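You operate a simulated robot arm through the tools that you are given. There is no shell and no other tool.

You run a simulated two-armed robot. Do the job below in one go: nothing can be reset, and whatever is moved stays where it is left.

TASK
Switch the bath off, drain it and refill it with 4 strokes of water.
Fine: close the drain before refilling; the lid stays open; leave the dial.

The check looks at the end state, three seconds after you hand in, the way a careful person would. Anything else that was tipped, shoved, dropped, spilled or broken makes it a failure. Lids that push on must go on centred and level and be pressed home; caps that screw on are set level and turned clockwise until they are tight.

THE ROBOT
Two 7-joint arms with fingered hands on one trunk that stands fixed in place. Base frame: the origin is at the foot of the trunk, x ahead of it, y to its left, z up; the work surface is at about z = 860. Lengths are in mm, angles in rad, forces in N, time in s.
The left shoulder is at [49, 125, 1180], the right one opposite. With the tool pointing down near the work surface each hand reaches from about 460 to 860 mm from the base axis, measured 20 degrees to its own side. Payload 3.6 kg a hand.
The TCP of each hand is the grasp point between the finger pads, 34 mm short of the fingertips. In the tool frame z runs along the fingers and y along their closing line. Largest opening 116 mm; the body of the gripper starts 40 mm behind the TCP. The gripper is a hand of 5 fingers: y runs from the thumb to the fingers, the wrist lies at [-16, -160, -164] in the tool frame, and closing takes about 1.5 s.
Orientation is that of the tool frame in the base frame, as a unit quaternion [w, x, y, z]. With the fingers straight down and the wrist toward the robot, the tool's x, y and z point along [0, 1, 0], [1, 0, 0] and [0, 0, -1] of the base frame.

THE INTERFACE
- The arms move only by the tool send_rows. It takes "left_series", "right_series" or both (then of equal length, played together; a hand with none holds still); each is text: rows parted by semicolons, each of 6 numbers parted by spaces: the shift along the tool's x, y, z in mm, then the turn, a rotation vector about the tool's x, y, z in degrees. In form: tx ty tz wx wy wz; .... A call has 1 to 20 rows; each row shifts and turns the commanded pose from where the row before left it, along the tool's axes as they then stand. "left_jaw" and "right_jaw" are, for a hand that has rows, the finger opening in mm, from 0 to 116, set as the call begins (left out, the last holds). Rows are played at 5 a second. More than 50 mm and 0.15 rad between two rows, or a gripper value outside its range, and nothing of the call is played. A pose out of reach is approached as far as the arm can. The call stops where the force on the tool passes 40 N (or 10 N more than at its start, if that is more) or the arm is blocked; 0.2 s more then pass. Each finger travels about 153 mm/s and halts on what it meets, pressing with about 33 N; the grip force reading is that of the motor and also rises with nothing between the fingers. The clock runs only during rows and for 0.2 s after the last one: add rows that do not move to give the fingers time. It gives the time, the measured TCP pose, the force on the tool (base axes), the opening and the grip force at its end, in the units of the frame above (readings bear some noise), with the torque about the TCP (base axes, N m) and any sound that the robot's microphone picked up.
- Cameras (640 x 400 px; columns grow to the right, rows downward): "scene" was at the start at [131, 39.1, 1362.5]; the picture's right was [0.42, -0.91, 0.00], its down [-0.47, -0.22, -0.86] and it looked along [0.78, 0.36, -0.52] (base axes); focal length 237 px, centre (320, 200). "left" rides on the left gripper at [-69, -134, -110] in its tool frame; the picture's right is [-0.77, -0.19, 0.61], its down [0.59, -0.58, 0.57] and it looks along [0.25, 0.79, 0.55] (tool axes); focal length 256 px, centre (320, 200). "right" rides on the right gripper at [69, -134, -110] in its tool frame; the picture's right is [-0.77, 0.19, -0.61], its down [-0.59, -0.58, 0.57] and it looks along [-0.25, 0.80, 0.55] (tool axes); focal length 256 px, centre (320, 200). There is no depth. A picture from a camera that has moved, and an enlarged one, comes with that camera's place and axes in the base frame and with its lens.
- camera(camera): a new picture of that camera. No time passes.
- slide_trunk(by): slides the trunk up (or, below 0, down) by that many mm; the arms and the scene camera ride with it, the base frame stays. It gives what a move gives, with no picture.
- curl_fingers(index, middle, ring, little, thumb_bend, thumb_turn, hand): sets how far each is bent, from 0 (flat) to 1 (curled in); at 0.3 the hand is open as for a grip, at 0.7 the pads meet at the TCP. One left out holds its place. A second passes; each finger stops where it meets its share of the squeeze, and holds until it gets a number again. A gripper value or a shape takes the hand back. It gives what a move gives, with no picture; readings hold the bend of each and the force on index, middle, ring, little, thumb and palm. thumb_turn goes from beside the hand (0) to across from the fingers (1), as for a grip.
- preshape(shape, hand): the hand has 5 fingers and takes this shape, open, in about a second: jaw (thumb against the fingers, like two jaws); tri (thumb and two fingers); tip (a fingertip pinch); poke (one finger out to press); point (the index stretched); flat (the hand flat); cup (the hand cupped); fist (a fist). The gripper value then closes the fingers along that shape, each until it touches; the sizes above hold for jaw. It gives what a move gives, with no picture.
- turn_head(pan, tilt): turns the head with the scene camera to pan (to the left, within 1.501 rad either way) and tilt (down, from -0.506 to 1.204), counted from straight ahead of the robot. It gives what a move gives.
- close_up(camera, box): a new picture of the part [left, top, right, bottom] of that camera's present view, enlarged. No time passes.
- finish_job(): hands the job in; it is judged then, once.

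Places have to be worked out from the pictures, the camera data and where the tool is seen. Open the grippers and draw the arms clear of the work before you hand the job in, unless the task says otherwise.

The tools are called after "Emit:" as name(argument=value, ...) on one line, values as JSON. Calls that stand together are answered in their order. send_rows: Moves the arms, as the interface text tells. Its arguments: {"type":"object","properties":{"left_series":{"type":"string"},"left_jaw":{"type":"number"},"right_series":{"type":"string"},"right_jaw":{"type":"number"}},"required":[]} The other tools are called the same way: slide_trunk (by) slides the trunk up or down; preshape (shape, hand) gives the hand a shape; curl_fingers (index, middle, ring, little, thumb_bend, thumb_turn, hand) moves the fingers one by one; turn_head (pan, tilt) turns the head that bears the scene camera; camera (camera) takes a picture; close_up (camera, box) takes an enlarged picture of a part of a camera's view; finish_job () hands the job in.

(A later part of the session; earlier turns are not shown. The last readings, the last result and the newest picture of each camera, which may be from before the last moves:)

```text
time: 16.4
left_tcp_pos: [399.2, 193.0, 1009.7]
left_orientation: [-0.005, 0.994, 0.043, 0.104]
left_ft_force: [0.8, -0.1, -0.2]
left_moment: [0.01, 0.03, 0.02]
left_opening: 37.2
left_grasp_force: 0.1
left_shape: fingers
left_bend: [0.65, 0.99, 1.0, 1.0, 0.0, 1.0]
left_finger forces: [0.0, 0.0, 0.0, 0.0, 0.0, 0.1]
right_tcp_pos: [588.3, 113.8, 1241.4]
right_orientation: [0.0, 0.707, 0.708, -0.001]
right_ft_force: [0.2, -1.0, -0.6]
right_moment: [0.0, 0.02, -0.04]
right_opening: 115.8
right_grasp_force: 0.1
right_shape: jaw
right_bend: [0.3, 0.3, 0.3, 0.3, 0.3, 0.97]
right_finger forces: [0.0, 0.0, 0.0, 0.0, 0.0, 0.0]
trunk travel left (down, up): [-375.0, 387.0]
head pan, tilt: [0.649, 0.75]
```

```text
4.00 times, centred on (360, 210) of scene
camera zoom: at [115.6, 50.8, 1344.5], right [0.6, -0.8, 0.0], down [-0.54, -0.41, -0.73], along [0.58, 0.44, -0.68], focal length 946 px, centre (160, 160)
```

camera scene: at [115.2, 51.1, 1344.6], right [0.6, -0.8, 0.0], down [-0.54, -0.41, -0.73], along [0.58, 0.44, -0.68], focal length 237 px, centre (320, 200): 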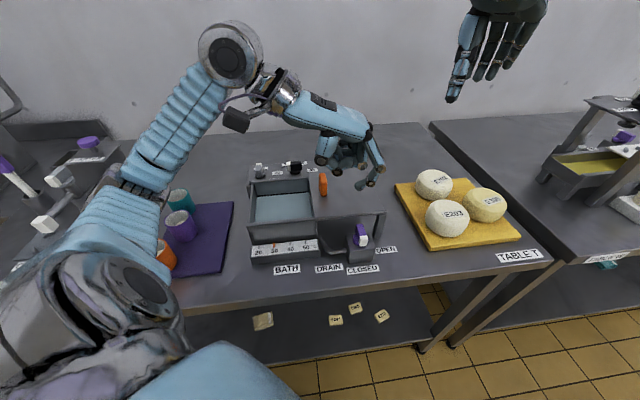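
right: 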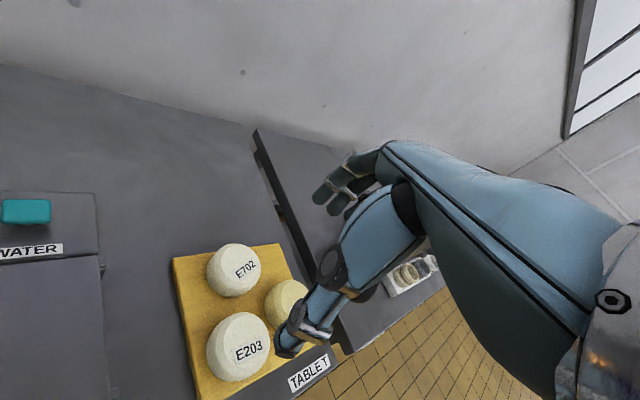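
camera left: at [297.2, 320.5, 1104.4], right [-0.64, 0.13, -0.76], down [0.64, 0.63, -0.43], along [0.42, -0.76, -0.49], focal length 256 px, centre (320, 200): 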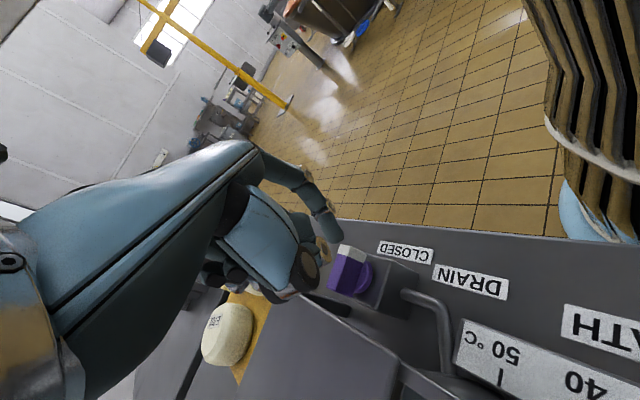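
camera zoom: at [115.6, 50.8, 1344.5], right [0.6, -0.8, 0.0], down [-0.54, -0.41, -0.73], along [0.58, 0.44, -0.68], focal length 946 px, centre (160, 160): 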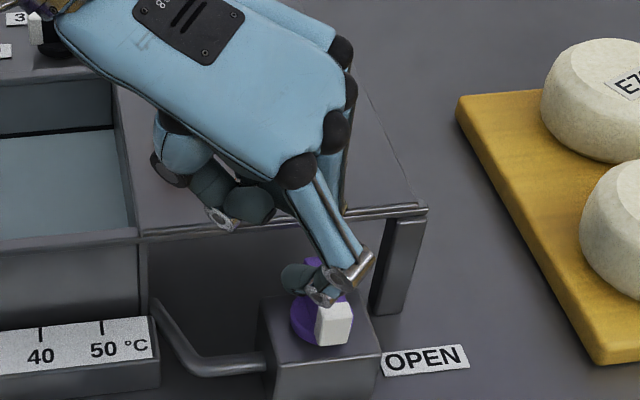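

The curled fingers are now raised and clear of the lid edge, and the index tip hovers left-front of the knob. I'll lower it straight down 53 mm.

Emit:
send_rows(left_series="-3.7 0 17.3 0 0 0; -3.7 0 17.3 0 0 0; -3.7 0 17.3 0 0 0; 0 0 0 0 0 0")

Emit:
close_up(camera="left", box=[270, 180, 430, 320])

Emit:
close_up(camera="scene", box=[310, 190, 410, 270])

```text
time: 17.4
left_tcp_pos: [400.1, 192.9, 957.2]
left_orientation: [-0.004, 0.994, 0.043, 0.104]
left_ft_force: [0.3, -0.5, -0.5]
left_moment: [-0.02, 0.03, 0.0]
left_opening: 36.9
left_grasp_force: 0.0
left_shape: fingers
left_bend: [0.65, 0.99, 1.0, 1.0, 0.0, 1.0]
left_finger forces: [0.0, 0.1, 0.0, 0.0, 0.0, 0.0]
right_tcp_pos: [588.1, 113.8, 1242.1]
right_orientation: [-0.001, 0.707, 0.708, -0.001]
right_ft_force: [-0.5, 0.4, -0.4]
right_moment: [-0.02, 0.01, -0.03]
right_opening: 115.9
right_grasp_force: 0.0
right_shape: jaw
right_bend: [0.3, 0.3, 0.3, 0.3, 0.3, 0.97]
right_finger forces: [0.1, 0.1, 0.0, 0.0, 0.1, 0.0]
trunk travel left (down, up): [-375.0, 387.0]
head pan, tilt: [0.649, 0.75]
```

```text
2.86 times, centred on (350, 250) of left
camera zoom: at [297.6, 320.2, 1051.1], right [-0.64, 0.13, -0.76], down [0.64, 0.63, -0.43], along [0.42, -0.76, -0.49], focal length 731 px, centre (234, 57)
```

zoom: 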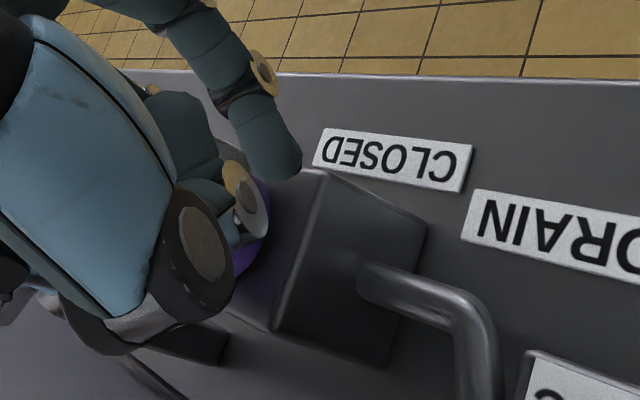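

```text
5.00 times, centred on (360, 230) of scene
camera zoom: at [115.4, 50.7, 1344.6], right [0.6, -0.8, 0.0], down [-0.54, -0.41, -0.73], along [0.58, 0.44, -0.68], focal length 1183 px, centre (120, 50)
```

zoom: 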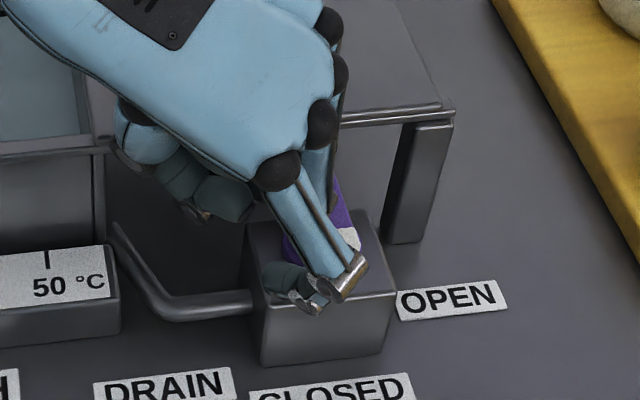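

The fingertip is down at the left-front of the drain knob, slightly in front of the bar's end. I'll shift it back 11 mm so it bears on the white half, then start pushing it right.

Emit:
send_rows(left_series="8.2 -7.1 1.8 0 0 0; 4.3 6.8 0.9 0 0 0; 0.7 8.6 0.1 0 0 0; 2 8.7 0.4 0 0 0; 0 0 0 0 0 0")

Emit:
close_up(camera="left", box=[270, 180, 430, 320])

Emit:
close_up(camera="scene", box=[310, 190, 410, 270])

```text
time: 18.6
left_tcp_pos: [415.9, 178.3, 958.3]
left_orientation: [-0.004, 0.993, 0.044, 0.105]
left_ft_force: [-1.8, -1.9, 0.2]
left_moment: [-0.11, 0.02, -0.01]
left_opening: 38.7
left_grasp_force: 1.5
left_shape: fingers
left_bend: [0.64, 0.99, 1.0, 1.0, 0.0, 1.0]
left_finger forces: [2.5, 0.1, 0.0, 0.0, 0.0, 0.0]
right_tcp_pos: [587.3, 114.1, 1241.6]
right_orientation: [0.0, 0.706, 0.708, -0.001]
right_ft_force: [-1.4, 0.1, -0.1]
right_moment: [-0.04, 0.01, -0.01]
right_opening: 115.9
right_grasp_force: 0.1
right_shape: jaw
right_bend: [0.3, 0.3, 0.3, 0.3, 0.3, 0.97]
right_finger forces: [0.0, 0.0, 0.1, 0.0, 0.0, 0.0]
trunk travel left (down, up): [-375.0, 387.0]
head pan, tilt: [0.649, 0.75]
```

```text
2.86 times, centred on (350, 250) of left
camera zoom: at [313.8, 305.2, 1051.8], right [-0.64, 0.13, -0.76], down [0.64, 0.64, -0.43], along [0.43, -0.76, -0.49], focal length 731 px, centre (234, 57)
```

zoom: 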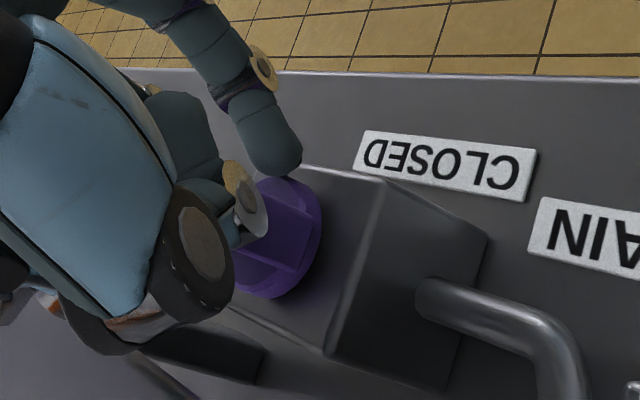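

```text
5.00 times, centred on (360, 230) of scene
camera zoom: at [115.3, 50.8, 1344.6], right [0.6, -0.8, 0.0], down [-0.54, -0.41, -0.73], along [0.58, 0.44, -0.68], focal length 1183 px, centre (120, 50)
```

zoom: 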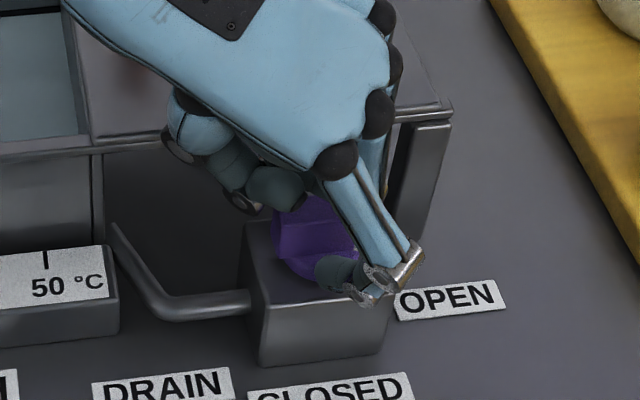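

The knob is turning with about 2.5 N. I'll carry on around the front to the right-front to bring the white end to OPEN.

Emit:
send_rows(left_series="5 6.1 1.1 0 0 0; 7.3 4.2 1.5 0 0 0; 6.9 0.6 1.5 0 0 0; 0 0 0 0 0 0")

Emit:
close_up(camera="left", box=[270, 180, 430, 320])

Emit:
close_up(camera="scene", box=[310, 190, 410, 270])

```text
time: 19.6
left_tcp_pos: [436.3, 170.1, 957.0]
left_orientation: [-0.005, 0.994, 0.044, 0.104]
left_ft_force: [-3.6, 0.0, 0.0]
left_moment: [-0.02, 0.11, -0.04]
left_opening: 37.3
left_grasp_force: 1.3
left_shape: fingers
left_bend: [0.65, 0.99, 1.0, 1.0, 0.0, 1.0]
left_finger forces: [3.1, 0.1, 0.0, 0.0, 0.0, 0.1]
right_tcp_pos: [588.1, 113.3, 1240.2]
right_orientation: [0.0, 0.706, 0.708, 0.0]
right_ft_force: [0.4, 0.4, 0.8]
right_moment: [-0.03, 0.0, 0.0]
right_opening: 116.1
right_grasp_force: 0.1
right_shape: jaw
right_bend: [0.3, 0.3, 0.3, 0.3, 0.3, 0.97]
right_finger forces: [0.1, 0.1, 0.0, 0.1, 0.0, 0.0]
trunk travel left (down, up): [-375.0, 387.0]
head pan, tilt: [0.649, 0.75]
```

```text
2.86 times, centred on (350, 250) of left
camera zoom: at [334.2, 295.8, 1051.0], right [-0.64, 0.13, -0.76], down [0.64, 0.63, -0.43], along [0.42, -0.76, -0.49], focal length 731 px, centre (234, 57)
```

zoom: 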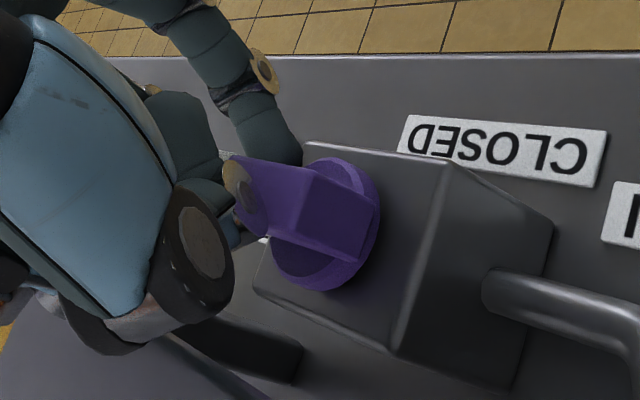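

```text
5.00 times, centred on (360, 230) of scene
camera zoom: at [114.9, 50.7, 1344.6], right [0.6, -0.8, 0.0], down [-0.54, -0.41, -0.73], along [0.58, 0.44, -0.68], focal length 1183 px, centre (120, 50)
```

zoom: 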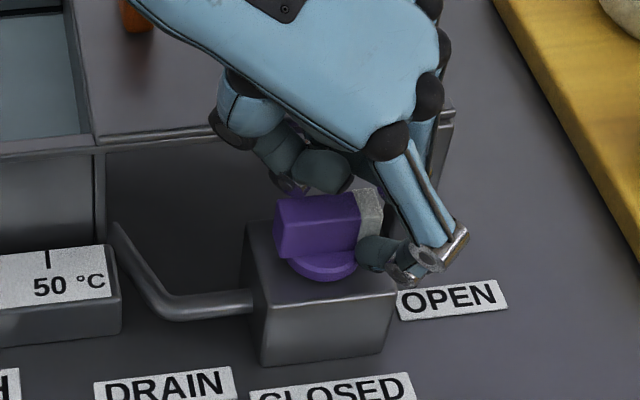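

The bar now points to OPEN. I'll back the finger off to the front, lift it, and watch the water level.

Emit:
send_rows(left_series="-9 7.7 -1.9 0 0 0; 6.2 0 -29.4 0 0 0; 6.2 0 -29.4 0 0 0; -15 13 -3 0 0 0; 0 0 0 0 0 0; 0 0 0 0 0 0; 0 0 0 0 0 0; 0 0 0 0 0 0; 0 0 0 0 0 0; 0 0 0 0 0 0")

Emit:
close_up(camera="scene", box=[230, 150, 410, 280])

Emit:
camera(camera="left")

```text
time: 21.8
left_tcp_pos: [413.1, 145.4, 1017.5]
left_orientation: [-0.004, 0.994, 0.044, 0.104]
left_ft_force: [0.9, -0.2, 0.1]
left_moment: [-0.02, 0.03, -0.03]
left_opening: 37.1
left_grasp_force: 0.1
left_shape: fingers
left_bend: [0.65, 0.99, 1.0, 1.0, 0.0, 1.0]
left_finger forces: [0.0, 0.0, 0.0, 0.0, 0.0, 0.1]
right_tcp_pos: [588.4, 114.5, 1241.1]
right_orientation: [0.0, 0.706, 0.709, -0.001]
right_ft_force: [0.1, -0.6, -0.3]
right_moment: [-0.01, 0.0, 0.01]
right_opening: 115.7
right_grasp_force: 0.0
right_shape: jaw
right_bend: [0.3, 0.3, 0.3, 0.3, 0.3, 0.97]
right_finger forces: [0.0, 0.1, 0.1, 0.0, 0.1, 0.0]
trunk travel left (down, up): [-375.0, 387.0]
head pan, tilt: [0.649, 0.75]
```

```text
3.08 times, centred on (320, 215) of scene
camera zoom: at [115.5, 50.8, 1344.6], right [0.6, -0.8, 0.0], down [-0.54, -0.41, -0.73], along [0.58, 0.44, -0.68], focal length 728 px, centre (320, 154)
```

zoom: 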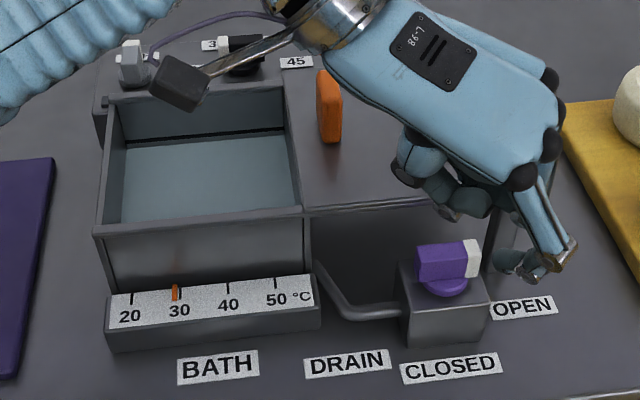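

```text
taken
camera left: at [311.8, 272.6, 1110.8], right [-0.64, 0.13, -0.76], down [0.64, 0.64, -0.43], along [0.42, -0.76, -0.49], focal length 256 px, centre (320, 200)
```

left: 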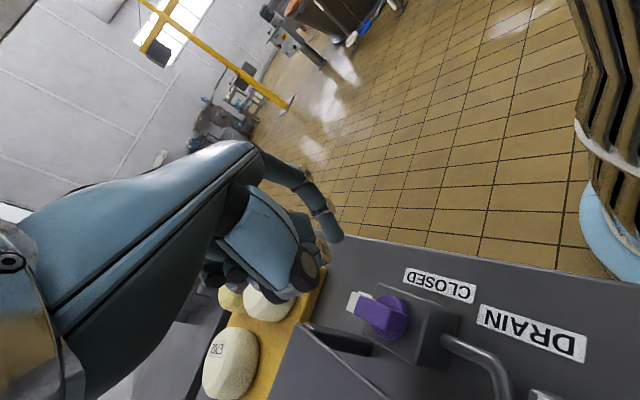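

The lever's white end points straight at OPEN. I'll hold still for a few seconds and compare the water level.

Emit:
send_rows(left_series="0 0 0 0 0 0; 0 0 0 0 0 0; 0 0 0 0 0 0; 0 0 0 0 0 0; 0 0 0 0 0 0; 0 0 0 0 0 0; 0 0 0 0 0 0; 0 0 0 0 0 0; 0 0 0 0 0 0; 0 0 0 0 0 0; 0 0 0 0 0 0; 0 0 0 0 0 0; 0 0 0 0 0 0; 0 0 0 0 0 0; 0 0 0 0 0 0; 0 0 0 0 0 0; 0 0 0 0 0 0; 0 0 0 0 0 0; 0 0 0 0 0 0; 0 0 0 0 0 0")

Emit:
close_up(camera="scene", box=[230, 150, 410, 280])

```text
time: 26.0
left_tcp_pos: [413.2, 146.1, 1016.0]
left_orientation: [-0.005, 0.994, 0.044, 0.104]
left_ft_force: [-0.5, 0.4, 0.5]
left_moment: [-0.03, 0.0, 0.02]
left_opening: 37.6
left_grasp_force: 0.1
left_shape: fingers
left_bend: [0.65, 0.99, 1.0, 1.0, 0.0, 1.0]
left_finger forces: [0.0, 0.0, 0.0, 0.0, 0.1, 0.0]
right_tcp_pos: [588.3, 113.6, 1241.8]
right_orientation: [-0.001, 0.706, 0.708, 0.0]
right_ft_force: [0.0, -0.1, -0.1]
right_moment: [-0.01, 0.02, -0.03]
right_opening: 115.8
right_grasp_force: 0.0
right_shape: jaw
right_bend: [0.3, 0.3, 0.3, 0.3, 0.3, 0.97]
right_finger forces: [0.1, 0.0, 0.0, 0.0, 0.0, 0.0]
trunk travel left (down, up): [-375.0, 387.0]
head pan, tilt: [0.649, 0.75]
```

```text
3.08 times, centred on (320, 215) of scene
camera zoom: at [115.5, 50.7, 1344.6], right [0.6, -0.8, 0.0], down [-0.54, -0.41, -0.73], along [0.58, 0.44, -0.68], focal length 728 px, centre (320, 154)
```

zoom: 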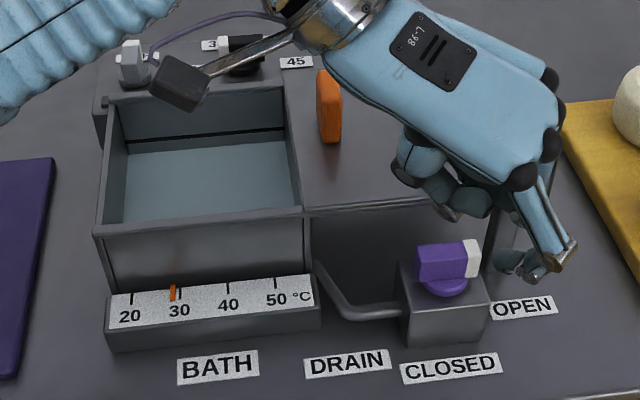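

The water surface is dropping (a gap opened under the dark line). I'll keep waiting.

Emit:
send_rows(left_series="0 0 0 0 0 0; 0 0 0 0 0 0; 0 0 0 0 0 0; 0 0 0 0 0 0; 0 0 0 0 0 0; 0 0 0 0 0 0; 0 0 0 0 0 0; 0 0 0 0 0 0; 0 0 0 0 0 0; 0 0 0 0 0 0; 0 0 0 0 0 0; 0 0 0 0 0 0; 0 0 0 0 0 0; 0 0 0 0 0 0; 0 0 0 0 0 0; 0 0 0 0 0 0; 0 0 0 0 0 0; 0 0 0 0 0 0; 0 0 0 0 0 0; 0 0 0 0 0 0")

Emit:
send_rows(left_series="0 0 0 0 0 0; 0 0 0 0 0 0; 0 0 0 0 0 0; 0 0 0 0 0 0; 0 0 0 0 0 0; 0 0 0 0 0 0; 0 0 0 0 0 0; 0 0 0 0 0 0; 0 0 0 0 0 0; 0 0 0 0 0 0; 0 0 0 0 0 0; 0 0 0 0 0 0; 0 0 0 0 0 0; 0 0 0 0 0 0; 0 0 0 0 0 0; 0 0 0 0 0 0; 0 0 0 0 0 0; 0 0 0 0 0 0; 0 0 0 0 0 0; 0 0 0 0 0 0")

Emit:
close_up(camera="scene", box=[230, 150, 410, 280])

```text
time: 30.2
left_tcp_pos: [413.1, 146.5, 1016.6]
left_orientation: [-0.005, 0.994, 0.043, 0.105]
left_ft_force: [0.2, 0.3, -0.2]
left_moment: [0.0, 0.02, 0.02]
left_opening: 37.5
left_grasp_force: 0.1
left_shape: fingers
left_bend: [0.65, 0.99, 1.0, 1.0, 0.0, 1.0]
left_finger forces: [0.1, 0.1, 0.0, 0.0, 0.0, 0.1]
right_tcp_pos: [588.1, 112.9, 1241.2]
right_orientation: [-0.001, 0.708, 0.707, 0.0]
right_ft_force: [0.5, -0.1, -1.4]
right_moment: [-0.02, -0.03, 0.01]
right_opening: 115.6
right_grasp_force: 0.1
right_shape: jaw
right_bend: [0.3, 0.3, 0.3, 0.3, 0.3, 0.97]
right_finger forces: [0.0, 0.0, 0.0, 0.0, 0.1, 0.0]
trunk travel left (down, up): [-375.0, 387.0]
head pan, tilt: [0.649, 0.75]
```

```text
time: 34.4
left_tcp_pos: [414.0, 146.5, 1015.6]
left_orientation: [-0.004, 0.994, 0.044, 0.104]
left_ft_force: [-0.7, 0.1, 0.5]
left_moment: [0.0, 0.01, 0.01]
left_opening: 37.3
left_grasp_force: 0.0
left_shape: fingers
left_bend: [0.65, 0.99, 1.0, 1.0, 0.0, 1.0]
left_finger forces: [0.0, 0.1, 0.0, 0.1, 0.0, 0.1]
right_tcp_pos: [587.2, 113.4, 1241.1]
right_orientation: [-0.001, 0.707, 0.707, -0.002]
right_ft_force: [0.2, -0.2, -0.1]
right_moment: [0.03, -0.01, 0.03]
right_opening: 116.3
right_grasp_force: 0.2
right_shape: jaw
right_bend: [0.3, 0.3, 0.3, 0.3, 0.3, 0.97]
right_finger forces: [0.0, 0.1, 0.0, 0.0, 0.0, 0.0]
trunk travel left (down, up): [-375.0, 387.0]
head pan, tilt: [0.649, 0.75]
```

```text
3.08 times, centred on (320, 215) of scene
camera zoom: at [115.5, 50.7, 1344.6], right [0.6, -0.8, 0.0], down [-0.54, -0.41, -0.73], along [0.58, 0.44, -0.68], focal length 728 px, centre (320, 154)
```

zoom: 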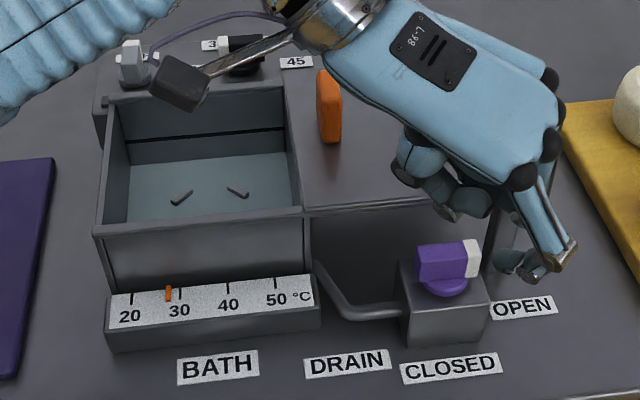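

The level keeps falling and heater parts are emerging. I'll keep waiting until the tank stops changing.

Emit:
send_rows(left_series="0 0 0 0 0 0; 0 0 0 0 0 0; 0 0 0 0 0 0; 0 0 0 0 0 0; 0 0 0 0 0 0; 0 0 0 0 0 0; 0 0 0 0 0 0; 0 0 0 0 0 0; 0 0 0 0 0 0; 0 0 0 0 0 0; 0 0 0 0 0 0; 0 0 0 0 0 0; 0 0 0 0 0 0; 0 0 0 0 0 0; 0 0 0 0 0 0; 0 0 0 0 0 0; 0 0 0 0 0 0; 0 0 0 0 0 0; 0 0 0 0 0 0; 0 0 0 0 0 0")

Emit:
send_rows(left_series="0 0 0 0 0 0; 0 0 0 0 0 0; 0 0 0 0 0 0; 0 0 0 0 0 0; 0 0 0 0 0 0; 0 0 0 0 0 0; 0 0 0 0 0 0; 0 0 0 0 0 0; 0 0 0 0 0 0; 0 0 0 0 0 0; 0 0 0 0 0 0; 0 0 0 0 0 0; 0 0 0 0 0 0; 0 0 0 0 0 0; 0 0 0 0 0 0; 0 0 0 0 0 0; 0 0 0 0 0 0; 0 0 0 0 0 0; 0 0 0 0 0 0; 0 0 0 0 0 0")

Emit:
close_up(camera="scene", box=[250, 160, 330, 240])

Emit:
send_rows(left_series="0 0 0 0 0 0; 0 0 0 0 0 0; 0 0 0 0 0 0; 0 0 0 0 0 0; 0 0 0 0 0 0; 0 0 0 0 0 0; 0 0 0 0 0 0; 0 0 0 0 0 0; 0 0 0 0 0 0; 0 0 0 0 0 0; 0 0 0 0 0 0; 0 0 0 0 0 0; 0 0 0 0 0 0; 0 0 0 0 0 0; 0 0 0 0 0 0; 0 0 0 0 0 0; 0 0 0 0 0 0; 0 0 0 0 0 0; 0 0 0 0 0 0; 0 0 0 0 0 0")

Emit:
close_up(camera="scene", box=[250, 160, 330, 240])

```text
time: 38.6
left_tcp_pos: [414.0, 146.9, 1016.2]
left_orientation: [-0.004, 0.994, 0.043, 0.104]
left_ft_force: [0.1, -0.1, -0.5]
left_moment: [0.01, 0.01, 0.0]
left_opening: 37.1
left_grasp_force: 0.1
left_shape: fingers
left_bend: [0.65, 0.99, 1.0, 1.0, 0.0, 1.0]
left_finger forces: [0.1, 0.0, 0.1, 0.0, 0.1, 0.0]
right_tcp_pos: [587.6, 114.0, 1240.8]
right_orientation: [0.0, 0.708, 0.707, -0.001]
right_ft_force: [-0.7, 0.5, 0.7]
right_moment: [0.0, 0.02, 0.01]
right_opening: 115.8
right_grasp_force: 0.1
right_shape: jaw
right_bend: [0.3, 0.3, 0.3, 0.3, 0.3, 0.97]
right_finger forces: [0.1, 0.1, 0.0, 0.0, 0.1, 0.0]
trunk travel left (down, up): [-375.0, 387.0]
head pan, tilt: [0.649, 0.75]
```

```text
time: 42.8
left_tcp_pos: [413.7, 146.5, 1016.3]
left_orientation: [-0.004, 0.994, 0.043, 0.104]
left_ft_force: [-0.3, -0.1, 0.2]
left_moment: [0.01, 0.02, 0.0]
left_opening: 37.5
left_grasp_force: 0.0
left_shape: fingers
left_bend: [0.65, 0.99, 1.0, 1.0, 0.0, 1.0]
left_finger forces: [0.0, 0.0, 0.1, 0.1, 0.0, 0.0]
right_tcp_pos: [586.3, 113.6, 1240.9]
right_orientation: [0.0, 0.707, 0.707, -0.001]
right_ft_force: [0.8, 0.9, -0.3]
right_moment: [0.0, -0.01, -0.02]
right_opening: 115.8
right_grasp_force: 0.1
right_shape: jaw
right_bend: [0.3, 0.3, 0.3, 0.3, 0.3, 0.97]
right_finger forces: [0.0, 0.1, 0.0, 0.0, 0.0, 0.0]
trunk travel left (down, up): [-375.0, 387.0]
head pan, tilt: [0.649, 0.75]
```

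```text
5.00 times, centred on (290, 200) of scene
camera zoom: at [115.5, 50.7, 1344.6], right [0.6, -0.8, 0.0], down [-0.54, -0.41, -0.73], along [0.58, 0.44, -0.68], focal length 1183 px, centre (470, 200)
```

zoom: 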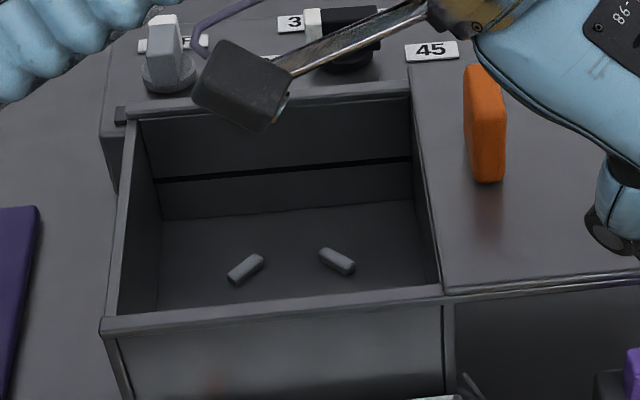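

```text
time: 47.0
left_tcp_pos: [413.1, 147.2, 1016.2]
left_orientation: [-0.005, 0.994, 0.043, 0.105]
left_ft_force: [-0.5, -1.6, -0.2]
left_moment: [-0.04, -0.01, 0.01]
left_opening: 37.3
left_grasp_force: 0.0
left_shape: fingers
left_bend: [0.65, 0.99, 1.0, 1.0, 0.0, 1.0]
left_finger forces: [0.0, 0.0, 0.1, 0.1, 0.1, 0.1]
right_tcp_pos: [587.5, 113.8, 1240.1]
right_orientation: [-0.002, 0.707, 0.707, -0.001]
right_ft_force: [0.0, 0.1, -0.6]
right_moment: [-0.02, -0.01, -0.02]
right_opening: 115.9
right_grasp_force: 0.1
right_shape: jaw
right_bend: [0.3, 0.3, 0.3, 0.3, 0.3, 0.97]
right_finger forces: [0.0, 0.1, 0.0, 0.0, 0.0, 0.1]
trunk travel left (down, up): [-375.0, 387.0]
head pan, tilt: [0.649, 0.75]
```

```text
5.00 times, centred on (290, 200) of scene
camera zoom: at [115.5, 50.7, 1344.6], right [0.6, -0.8, 0.0], down [-0.54, -0.41, -0.73], along [0.58, 0.44, -0.68], focal length 1183 px, centre (470, 200)
```

zoom: 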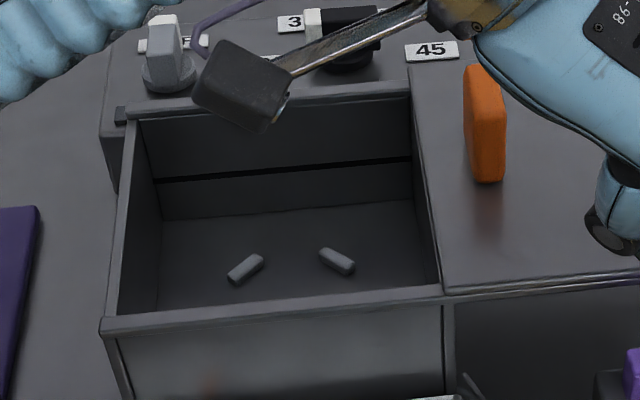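

The tank is empty and no longer changing. Now I'll close the drain: bring the finger to the left-front of the knob, lower it, and push the purple end backward.

Emit:
send_rows(left_series="-5.2 -18.8 -1 0 0 0; -5.2 -18.8 -1 0 0 0; -4 0 18.9 0 0 0; -4 0 18.9 0 0 0; -4 0 18.9 0 0 0; 0 0 0 0 0 0")

Emit:
close_up(camera="left", box=[270, 180, 430, 320])

Emit:
close_up(camera="scene", box=[310, 190, 410, 270])

```text
time: 48.4
left_tcp_pos: [398.5, 182.8, 958.5]
left_orientation: [-0.004, 0.994, 0.043, 0.104]
left_ft_force: [0.5, 0.0, 0.9]
left_moment: [0.01, -0.01, 0.0]
left_opening: 37.6
left_grasp_force: 0.1
left_shape: fingers
left_bend: [0.65, 0.99, 1.0, 1.0, 0.0, 1.0]
left_finger forces: [0.1, 0.0, 0.1, 0.0, 0.1, 0.1]
right_tcp_pos: [586.7, 113.7, 1241.2]
right_orientation: [-0.002, 0.707, 0.707, 0.0]
right_ft_force: [0.0, 0.5, 0.0]
right_moment: [-0.02, 0.0, -0.02]
right_opening: 115.8
right_grasp_force: 0.1
right_shape: jaw
right_bend: [0.3, 0.3, 0.3, 0.3, 0.3, 0.97]
right_finger forces: [0.1, 0.0, 0.0, 0.0, 0.1, 0.1]
trunk travel left (down, up): [-375.0, 387.0]
head pan, tilt: [0.649, 0.75]
```

```text
2.86 times, centred on (350, 250) of left
camera zoom: at [297.9, 309.4, 1052.5], right [-0.64, 0.13, -0.76], down [0.64, 0.64, -0.43], along [0.42, -0.76, -0.49], focal length 731 px, centre (234, 57)
```

zoom: 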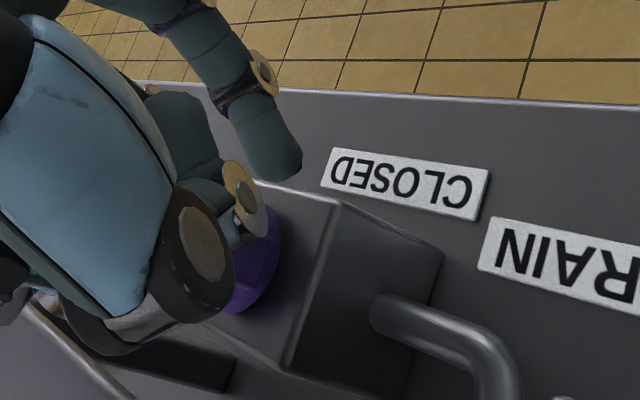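

```text
5.00 times, centred on (360, 230) of scene
camera zoom: at [115.4, 50.7, 1344.6], right [0.6, -0.8, 0.0], down [-0.54, -0.41, -0.73], along [0.58, 0.44, -0.68], focal length 1183 px, centre (120, 50)
```

zoom: 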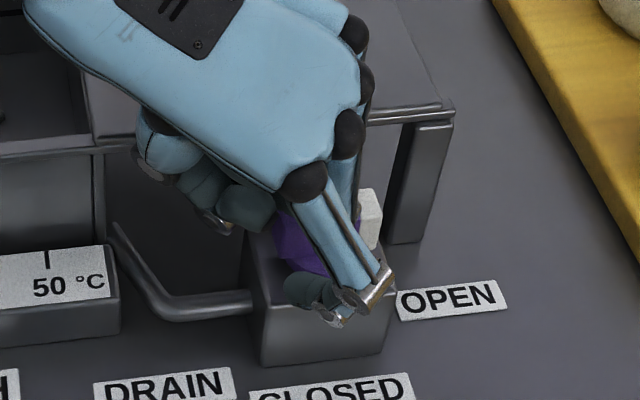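

The fingertip is in front of the purple end. I'll push it back in small steps.

Emit:
send_rows(left_series="5.9 -3.7 1.2 0 0 0; 5.1 -3.1 1.1 0 0 0; 4.5 -3.9 1.0 0 0 0; 4.4 -2.5 0.9 0 0 0; 0 0 0 0 0 0")

Emit:
close_up(camera="left", box=[270, 180, 430, 320])

Emit:
close_up(camera="scene", box=[310, 190, 410, 270])

```text
time: 49.6
left_tcp_pos: [418.8, 198.5, 959.0]
left_orientation: [-0.005, 0.994, 0.045, 0.104]
left_ft_force: [-2.8, 2.1, 1.5]
left_moment: [0.05, 0.08, -0.01]
left_opening: 36.1
left_grasp_force: 1.6
left_shape: fingers
left_bend: [0.66, 0.99, 1.0, 1.0, 0.0, 1.0]
left_finger forces: [4.1, 0.0, 0.0, 0.1, 0.1, 0.0]
right_tcp_pos: [587.5, 113.2, 1240.8]
right_orientation: [-0.001, 0.707, 0.708, 0.001]
right_ft_force: [-0.2, -0.3, 0.1]
right_moment: [-0.02, -0.02, -0.01]
right_opening: 115.6
right_grasp_force: 0.0
right_shape: jaw
right_bend: [0.3, 0.3, 0.3, 0.3, 0.3, 0.97]
right_finger forces: [0.1, 0.1, 0.0, 0.0, 0.0, 0.0]
trunk travel left (down, up): [-375.0, 387.0]
head pan, tilt: [0.649, 0.75]
```

```text
2.86 times, centred on (350, 250) of left
camera zoom: at [316.7, 324.9, 1053.3], right [-0.64, 0.13, -0.76], down [0.64, 0.64, -0.43], along [0.43, -0.76, -0.49], focal length 731 px, centre (234, 57)
```

zoom: 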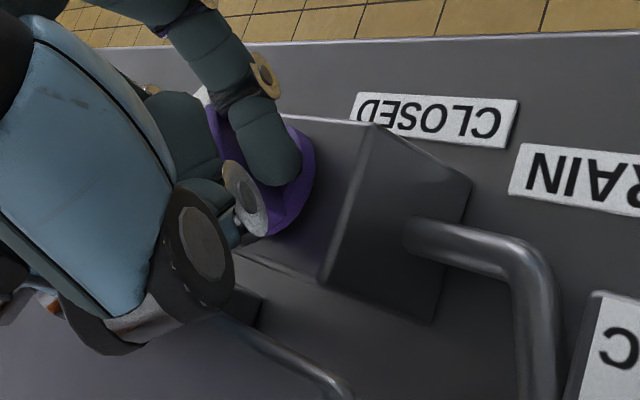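

```text
5.00 times, centred on (360, 230) of scene
camera zoom: at [114.8, 50.9, 1344.6], right [0.61, -0.8, 0.0], down [-0.54, -0.41, -0.73], along [0.58, 0.44, -0.68], focal length 1183 px, centre (120, 50)
```

zoom: 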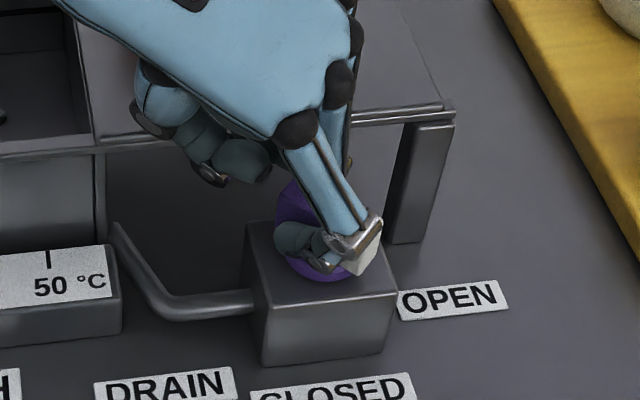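

The white end has swung to the right-front (about 55–60° turned). I'll take the finger around the front to the right side of the white end to push it the rest of the way.

Emit:
send_rows(left_series="-8.7 -4.3 -1.8 0 0 0; -13.5 11.6 -2.9 0 0 0; -13.5 11.6 -2.9 0 0 0; 18.3 22.2 3.9 0 0 0; 18.3 22.2 3.9 0 0 0; 14.3 -12.3 3.1 0 0 0; 14.2 -12.2 3.0 0 0 0; 0 0 0 0 0 0")

Emit:
close_up(camera="left", box=[270, 180, 430, 320])

Emit:
close_up(camera="scene", box=[310, 190, 410, 270])

```text
time: 51.4
left_tcp_pos: [452.2, 163.5, 959.4]
left_orientation: [-0.004, 0.994, 0.043, 0.104]
left_ft_force: [0.7, -0.8, 0.0]
left_moment: [0.0, 0.02, 0.01]
left_opening: 37.2
left_grasp_force: 0.0
left_shape: fingers
left_bend: [0.65, 0.99, 1.0, 1.0, 0.0, 1.0]
left_finger forces: [0.1, 0.1, 0.0, 0.0, 0.0, 0.0]
right_tcp_pos: [587.0, 113.7, 1241.5]
right_orientation: [0.0, 0.706, 0.708, 0.0]
right_ft_force: [-0.1, -0.6, 0.4]
right_moment: [0.05, -0.01, -0.03]
right_opening: 116.0
right_grasp_force: 0.0
right_shape: jaw
right_bend: [0.3, 0.3, 0.3, 0.3, 0.3, 0.97]
right_finger forces: [0.0, 0.0, 0.0, 0.0, 0.0, 0.1]
trunk travel left (down, up): [-375.0, 387.0]
head pan, tilt: [0.649, 0.75]
```

```text
2.86 times, centred on (350, 250) of left
camera zoom: at [350.3, 289.5, 1053.3], right [-0.64, 0.13, -0.76], down [0.64, 0.64, -0.43], along [0.42, -0.76, -0.49], focal length 731 px, centre (234, 57)
```

zoom: 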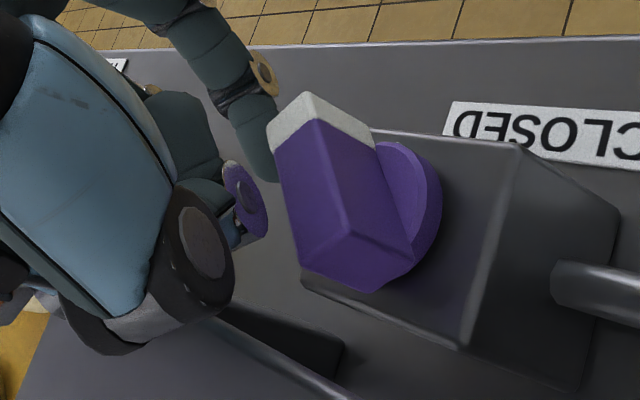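

```text
5.00 times, centred on (360, 230) of scene
camera zoom: at [115.3, 50.7, 1344.6], right [0.6, -0.8, 0.0], down [-0.54, -0.41, -0.73], along [0.58, 0.44, -0.68], focal length 1183 px, centre (120, 50)
```

zoom: 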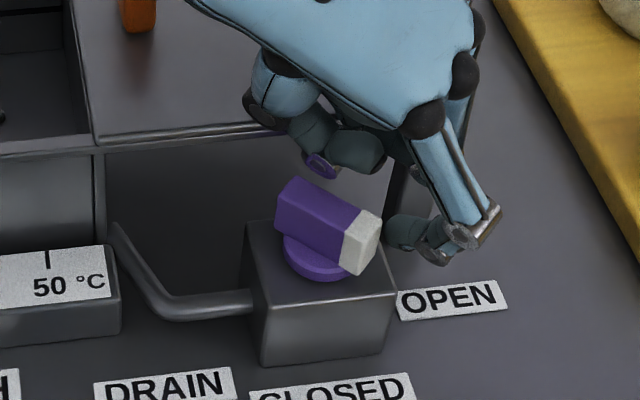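

The white end is at roughly -45° with the fingertip just to its right. I'll push left and forward around the arc toward CLOSED.

Emit:
send_rows(left_series="-5 -6.1 -1.1 0 0 0; -6.4 1.6 -1.4 0 0 0; -6.2 0.1 -1.3 0 0 0; 0 0 0 0 0 0")

Emit:
close_up(camera="left", box=[270, 180, 430, 320])

Emit:
close_up(camera="scene", box=[310, 190, 410, 270])

```text
time: 52.4
left_tcp_pos: [434.0, 166.3, 959.5]
left_orientation: [-0.005, 0.994, 0.044, 0.104]
left_ft_force: [1.9, -0.4, 0.3]
left_moment: [0.01, -0.03, 0.0]
left_opening: 37.3
left_grasp_force: 0.3
left_shape: fingers
left_bend: [0.65, 0.99, 1.0, 1.0, 0.0, 1.0]
left_finger forces: [1.0, 0.0, 0.0, 0.0, 0.0, 0.0]
right_tcp_pos: [587.5, 113.4, 1240.6]
right_orientation: [-0.001, 0.707, 0.707, -0.001]
right_ft_force: [-0.3, -0.2, -0.3]
right_moment: [0.02, 0.01, -0.01]
right_opening: 115.8
right_grasp_force: 0.1
right_shape: jaw
right_bend: [0.3, 0.3, 0.3, 0.3, 0.3, 0.97]
right_finger forces: [0.0, 0.0, 0.0, 0.0, 0.0, 0.0]
trunk travel left (down, up): [-375.0, 387.0]
head pan, tilt: [0.649, 0.75]
```

```text
2.86 times, centred on (350, 250) of left
camera zoom: at [332.2, 291.7, 1053.3], right [-0.64, 0.13, -0.76], down [0.64, 0.63, -0.43], along [0.42, -0.76, -0.49], focal length 731 px, centre (234, 57)
```

zoom: 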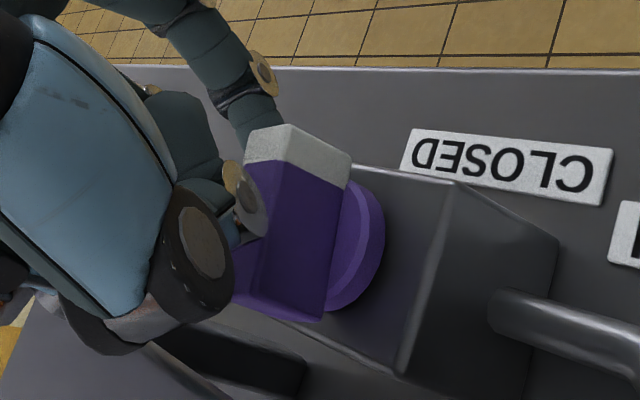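

```text
5.00 times, centred on (360, 230) of scene
camera zoom: at [115.7, 50.8, 1344.5], right [0.6, -0.8, 0.0], down [-0.54, -0.41, -0.73], along [0.58, 0.44, -0.68], focal length 1183 px, centre (120, 50)
```

zoom: 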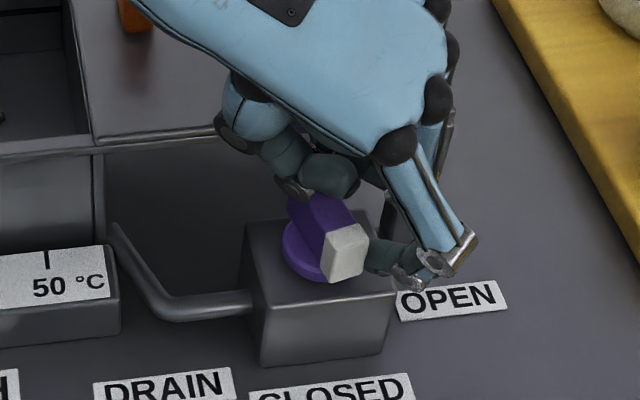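

It's at about -70 to -75°, with only light force. I'll push further left in small steps until it lines up with CLOSED or meets its stop.

Emit:
send_rows(left_series="-3.9 -3.2 -0.8 0 0 0; -3.9 -3.2 -0.8 0 0 0; 0 0 0 0 0 0")

Emit:
close_up(camera="scene", box=[310, 190, 410, 270])

```text
time: 53.2
left_tcp_pos: [426.5, 171.1, 959.8]
left_orientation: [-0.004, 0.994, 0.044, 0.105]
left_ft_force: [9.8, -4.3, 1.9]
left_moment: [-0.14, -0.28, 0.15]
left_opening: 39.1
left_grasp_force: 4.6
left_shape: fingers
left_bend: [0.63, 0.99, 1.0, 1.0, 0.0, 1.0]
left_finger forces: [9.8, 0.0, 0.0, 0.0, 0.0, 0.0]
right_tcp_pos: [588.6, 112.5, 1241.3]
right_orientation: [0.0, 0.707, 0.707, 0.0]
right_ft_force: [-0.2, -0.3, -0.8]
right_moment: [0.0, -0.02, -0.01]
right_opening: 115.6
right_grasp_force: 0.1
right_shape: jaw
right_bend: [0.3, 0.3, 0.3, 0.3, 0.3, 0.97]
right_finger forces: [0.1, 0.0, 0.0, 0.1, 0.0, 0.0]
trunk travel left (down, up): [-375.0, 387.0]
head pan, tilt: [0.649, 0.75]
```

```text
5.00 times, centred on (360, 230) of scene
camera zoom: at [116.9, 50.0, 1344.5], right [0.6, -0.8, 0.0], down [-0.54, -0.41, -0.73], along [0.58, 0.44, -0.68], focal length 1183 px, centre (120, 50)
```

zoom: 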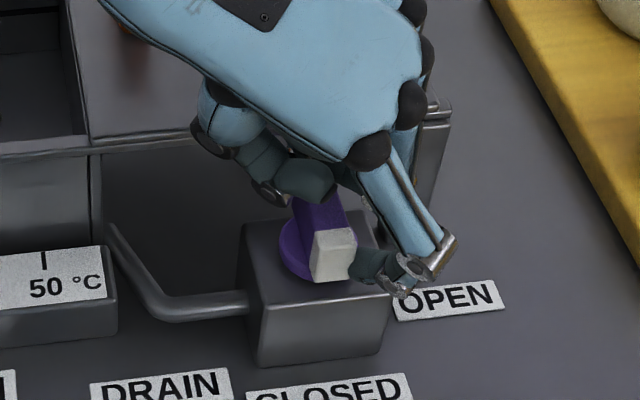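

The force jumped to ~11 N: the knob has met its stop, at the original CLOSED pose. I'll back off to the right and lift clear to check.

Emit:
send_rows(left_series="6.3 7.7 1.3 0 0 0; 7.2 0 -34.3 0 0 0; 7.2 0 -34.3 0 0 0; 8.3 0 -39.2 0 0 0; 0 0 0 0 0 0")

Emit:
close_up(camera="scene", box=[310, 190, 410, 270])

Emit:
camera(camera="scene")

```text
time: 54.4
left_tcp_pos: [432.7, 163.9, 1069.4]
left_orientation: [-0.004, 0.994, 0.044, 0.104]
left_ft_force: [-0.3, -0.7, -0.7]
left_moment: [-0.01, -0.02, 0.01]
left_opening: 37.6
left_grasp_force: 0.0
left_shape: fingers
left_bend: [0.65, 0.99, 1.0, 1.0, 0.0, 1.0]
left_finger forces: [0.0, 0.1, 0.0, 0.0, 0.1, 0.0]
right_tcp_pos: [588.0, 113.7, 1240.9]
right_orientation: [-0.001, 0.707, 0.708, 0.0]
right_ft_force: [0.3, 0.8, -0.4]
right_moment: [0.0, 0.03, -0.01]
right_opening: 115.9
right_grasp_force: 0.1
right_shape: jaw
right_bend: [0.3, 0.3, 0.3, 0.3, 0.3, 0.97]
right_finger forces: [0.0, 0.0, 0.0, 0.0, 0.0, 0.0]
trunk travel left (down, up): [-375.0, 387.0]
head pan, tilt: [0.649, 0.75]
```

```text
5.00 times, centred on (360, 230) of scene
camera zoom: at [115.6, 51.0, 1344.5], right [0.6, -0.8, 0.0], down [-0.54, -0.41, -0.73], along [0.58, 0.44, -0.68], focal length 1183 px, centre (120, 50)
```

zoom: 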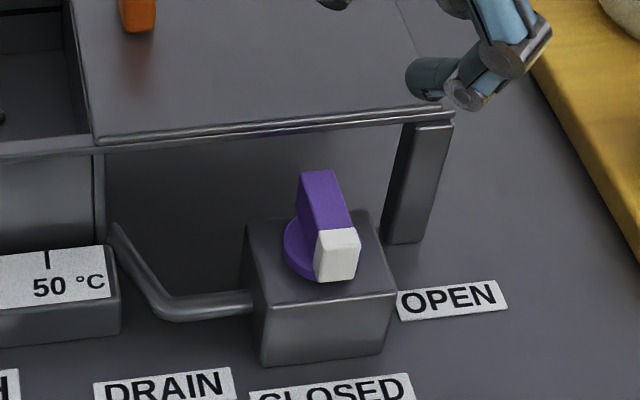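

```text
taken
camera scene: at [115.6, 51.0, 1344.5], right [0.6, -0.8, 0.0], down [-0.54, -0.41, -0.73], along [0.58, 0.44, -0.68], focal length 237 px, centre (320, 200)
```

scene: 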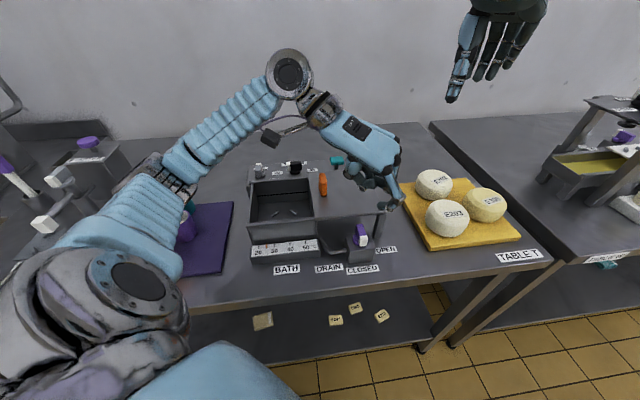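

The drain is back at CLOSED exactly as it was. Next comes the WATER button near [632, 379, 940]: I'll take the two‑finger poke shape, level the hand, raise it and carry it over the lid toward the button.

Emit:
preshape(shape="poke", hand="left")

Emit:
send_rows(left_series="0 0 -10 0 -6 0; 0 0 -10 0 -6 0; 0 0 -6 0 0 -8; 0 0 -6 0 0 -8; 0 0 -6 0 0 -8; 0 0 -6 0 0 -8; 0 0 -6 0 0 -8; 36.2 -2.3 0 0 0 0; 36.2 -2.3 0 0 0 0; 36.2 -2.3 0 0 0 0; 36.2 -2.3 0 0 0 0; 36.2 -2.3 0 0 0 0; 36.2 -2.3 0 0 0 0; 36.2 -2.3 0 0 0 0; 0 0 0 0 0 0")

Emit:
camera(camera="left")

Emit:
camera(camera="scene")

```text
time: 55.3
left_tcp_pos: [432.5, 163.4, 1069.2]
left_orientation: [-0.005, 0.994, 0.043, 0.104]
left_ft_force: [0.4, -0.2, -0.6]
left_moment: [-0.03, -0.01, -0.01]
left_opening: 0.0
left_grasp_force: 0.1
left_shape: poke
left_bend: [0.7, 0.7, 0.98, 0.98, 0.0, 1.0]
left_finger forces: [0.0, 0.0, 0.0, 0.1, 0.0, 0.0]
right_tcp_pos: [586.8, 113.5, 1240.3]
right_orientation: [0.0, 0.707, 0.708, -0.001]
right_ft_force: [-0.5, -0.5, 0.5]
right_moment: [0.04, 0.03, 0.01]
right_opening: 116.0
right_grasp_force: 0.1
right_shape: jaw
right_bend: [0.3, 0.3, 0.3, 0.3, 0.3, 0.97]
right_finger forces: [0.1, 0.0, 0.0, 0.0, 0.0, 0.0]
trunk travel left (down, up): [-375.0, 387.0]
head pan, tilt: [0.649, 0.75]
```

```text
time: 58.5
left_tcp_pos: [595.0, 352.3, 1119.2]
left_orientation: [0.0, 0.924, 0.382, 0.001]
left_ft_force: [-0.6, 0.2, -0.3]
left_moment: [0.02, 0.01, 0.01]
left_opening: 0.0
left_grasp_force: 0.0
left_shape: poke
left_bend: [0.7, 0.7, 0.98, 0.98, 0.0, 1.0]
left_finger forces: [0.1, 0.1, 0.0, 0.0, 0.0, 0.0]
right_tcp_pos: [588.6, 112.8, 1242.7]
right_orientation: [0.0, 0.707, 0.707, -0.001]
right_ft_force: [-0.3, -0.1, 0.3]
right_moment: [0.06, -0.03, -0.01]
right_opening: 115.8
right_grasp_force: 0.0
right_shape: jaw
right_bend: [0.3, 0.3, 0.3, 0.3, 0.3, 0.97]
right_finger forces: [0.0, 0.0, 0.0, 0.1, 0.1, 0.0]
trunk travel left (down, up): [-375.0, 387.0]
head pan, tilt: [0.649, 0.75]
```

```text
taken
camera left: at [452.6, 399.4, 1230.4], right [-0.68, -0.41, -0.61], down [0.01, 0.82, -0.57], along [0.74, -0.39, -0.55], focal length 256 px, centre (320, 200)
```

left: 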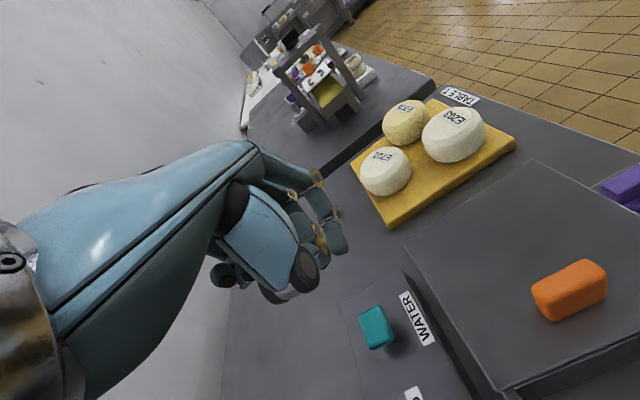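

```text
taken
camera scene: at [115.2, 50.8, 1344.6], right [0.6, -0.8, 0.0], down [-0.54, -0.41, -0.73], along [0.58, 0.44, -0.68], focal length 237 px, centre (320, 200)
```

scene: 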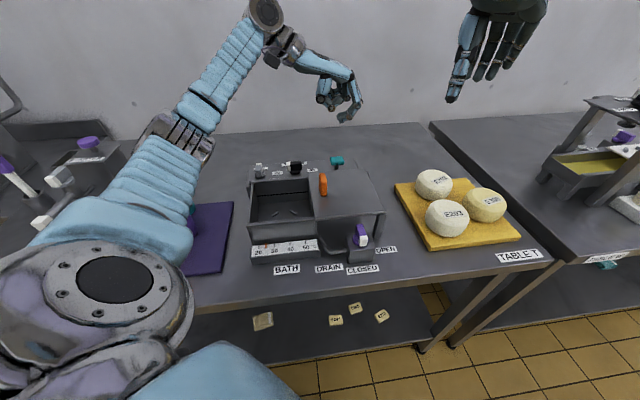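

Triangulating from this view puts the WATER button's top at [633, 379, 939]. I'll zoom in on the button and the fingertips before lowering.

Emit:
close_up(camera="left", box=[260, 180, 480, 380])

Emit:
close_up(camera="scene", box=[290, 60, 410, 200])

```text
2.00 times, centred on (370, 280) of left
camera zoom: at [452.6, 399.4, 1230.4], right [-0.68, -0.41, -0.61], down [0.01, 0.82, -0.57], along [0.74, -0.39, -0.55], focal length 512 px, centre (220, 40)
```

zoom: 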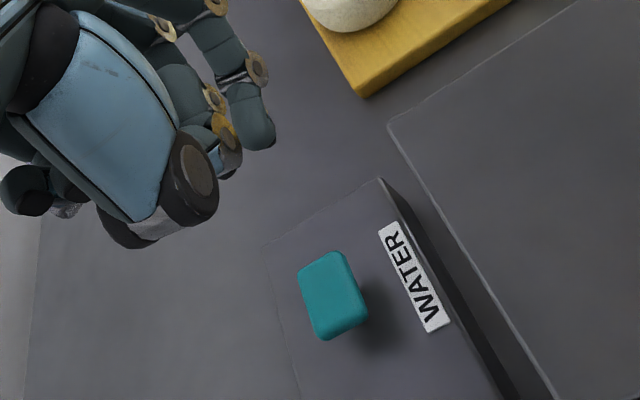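

```text
2.86 times, centred on (350, 130) of scene
camera zoom: at [115.2, 50.8, 1344.6], right [0.6, -0.8, 0.0], down [-0.54, -0.41, -0.73], along [0.58, 0.44, -0.68], focal length 676 px, centre (234, 400)
```

zoom: 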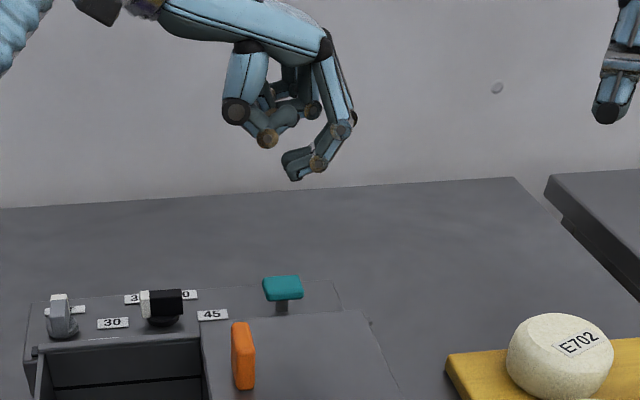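

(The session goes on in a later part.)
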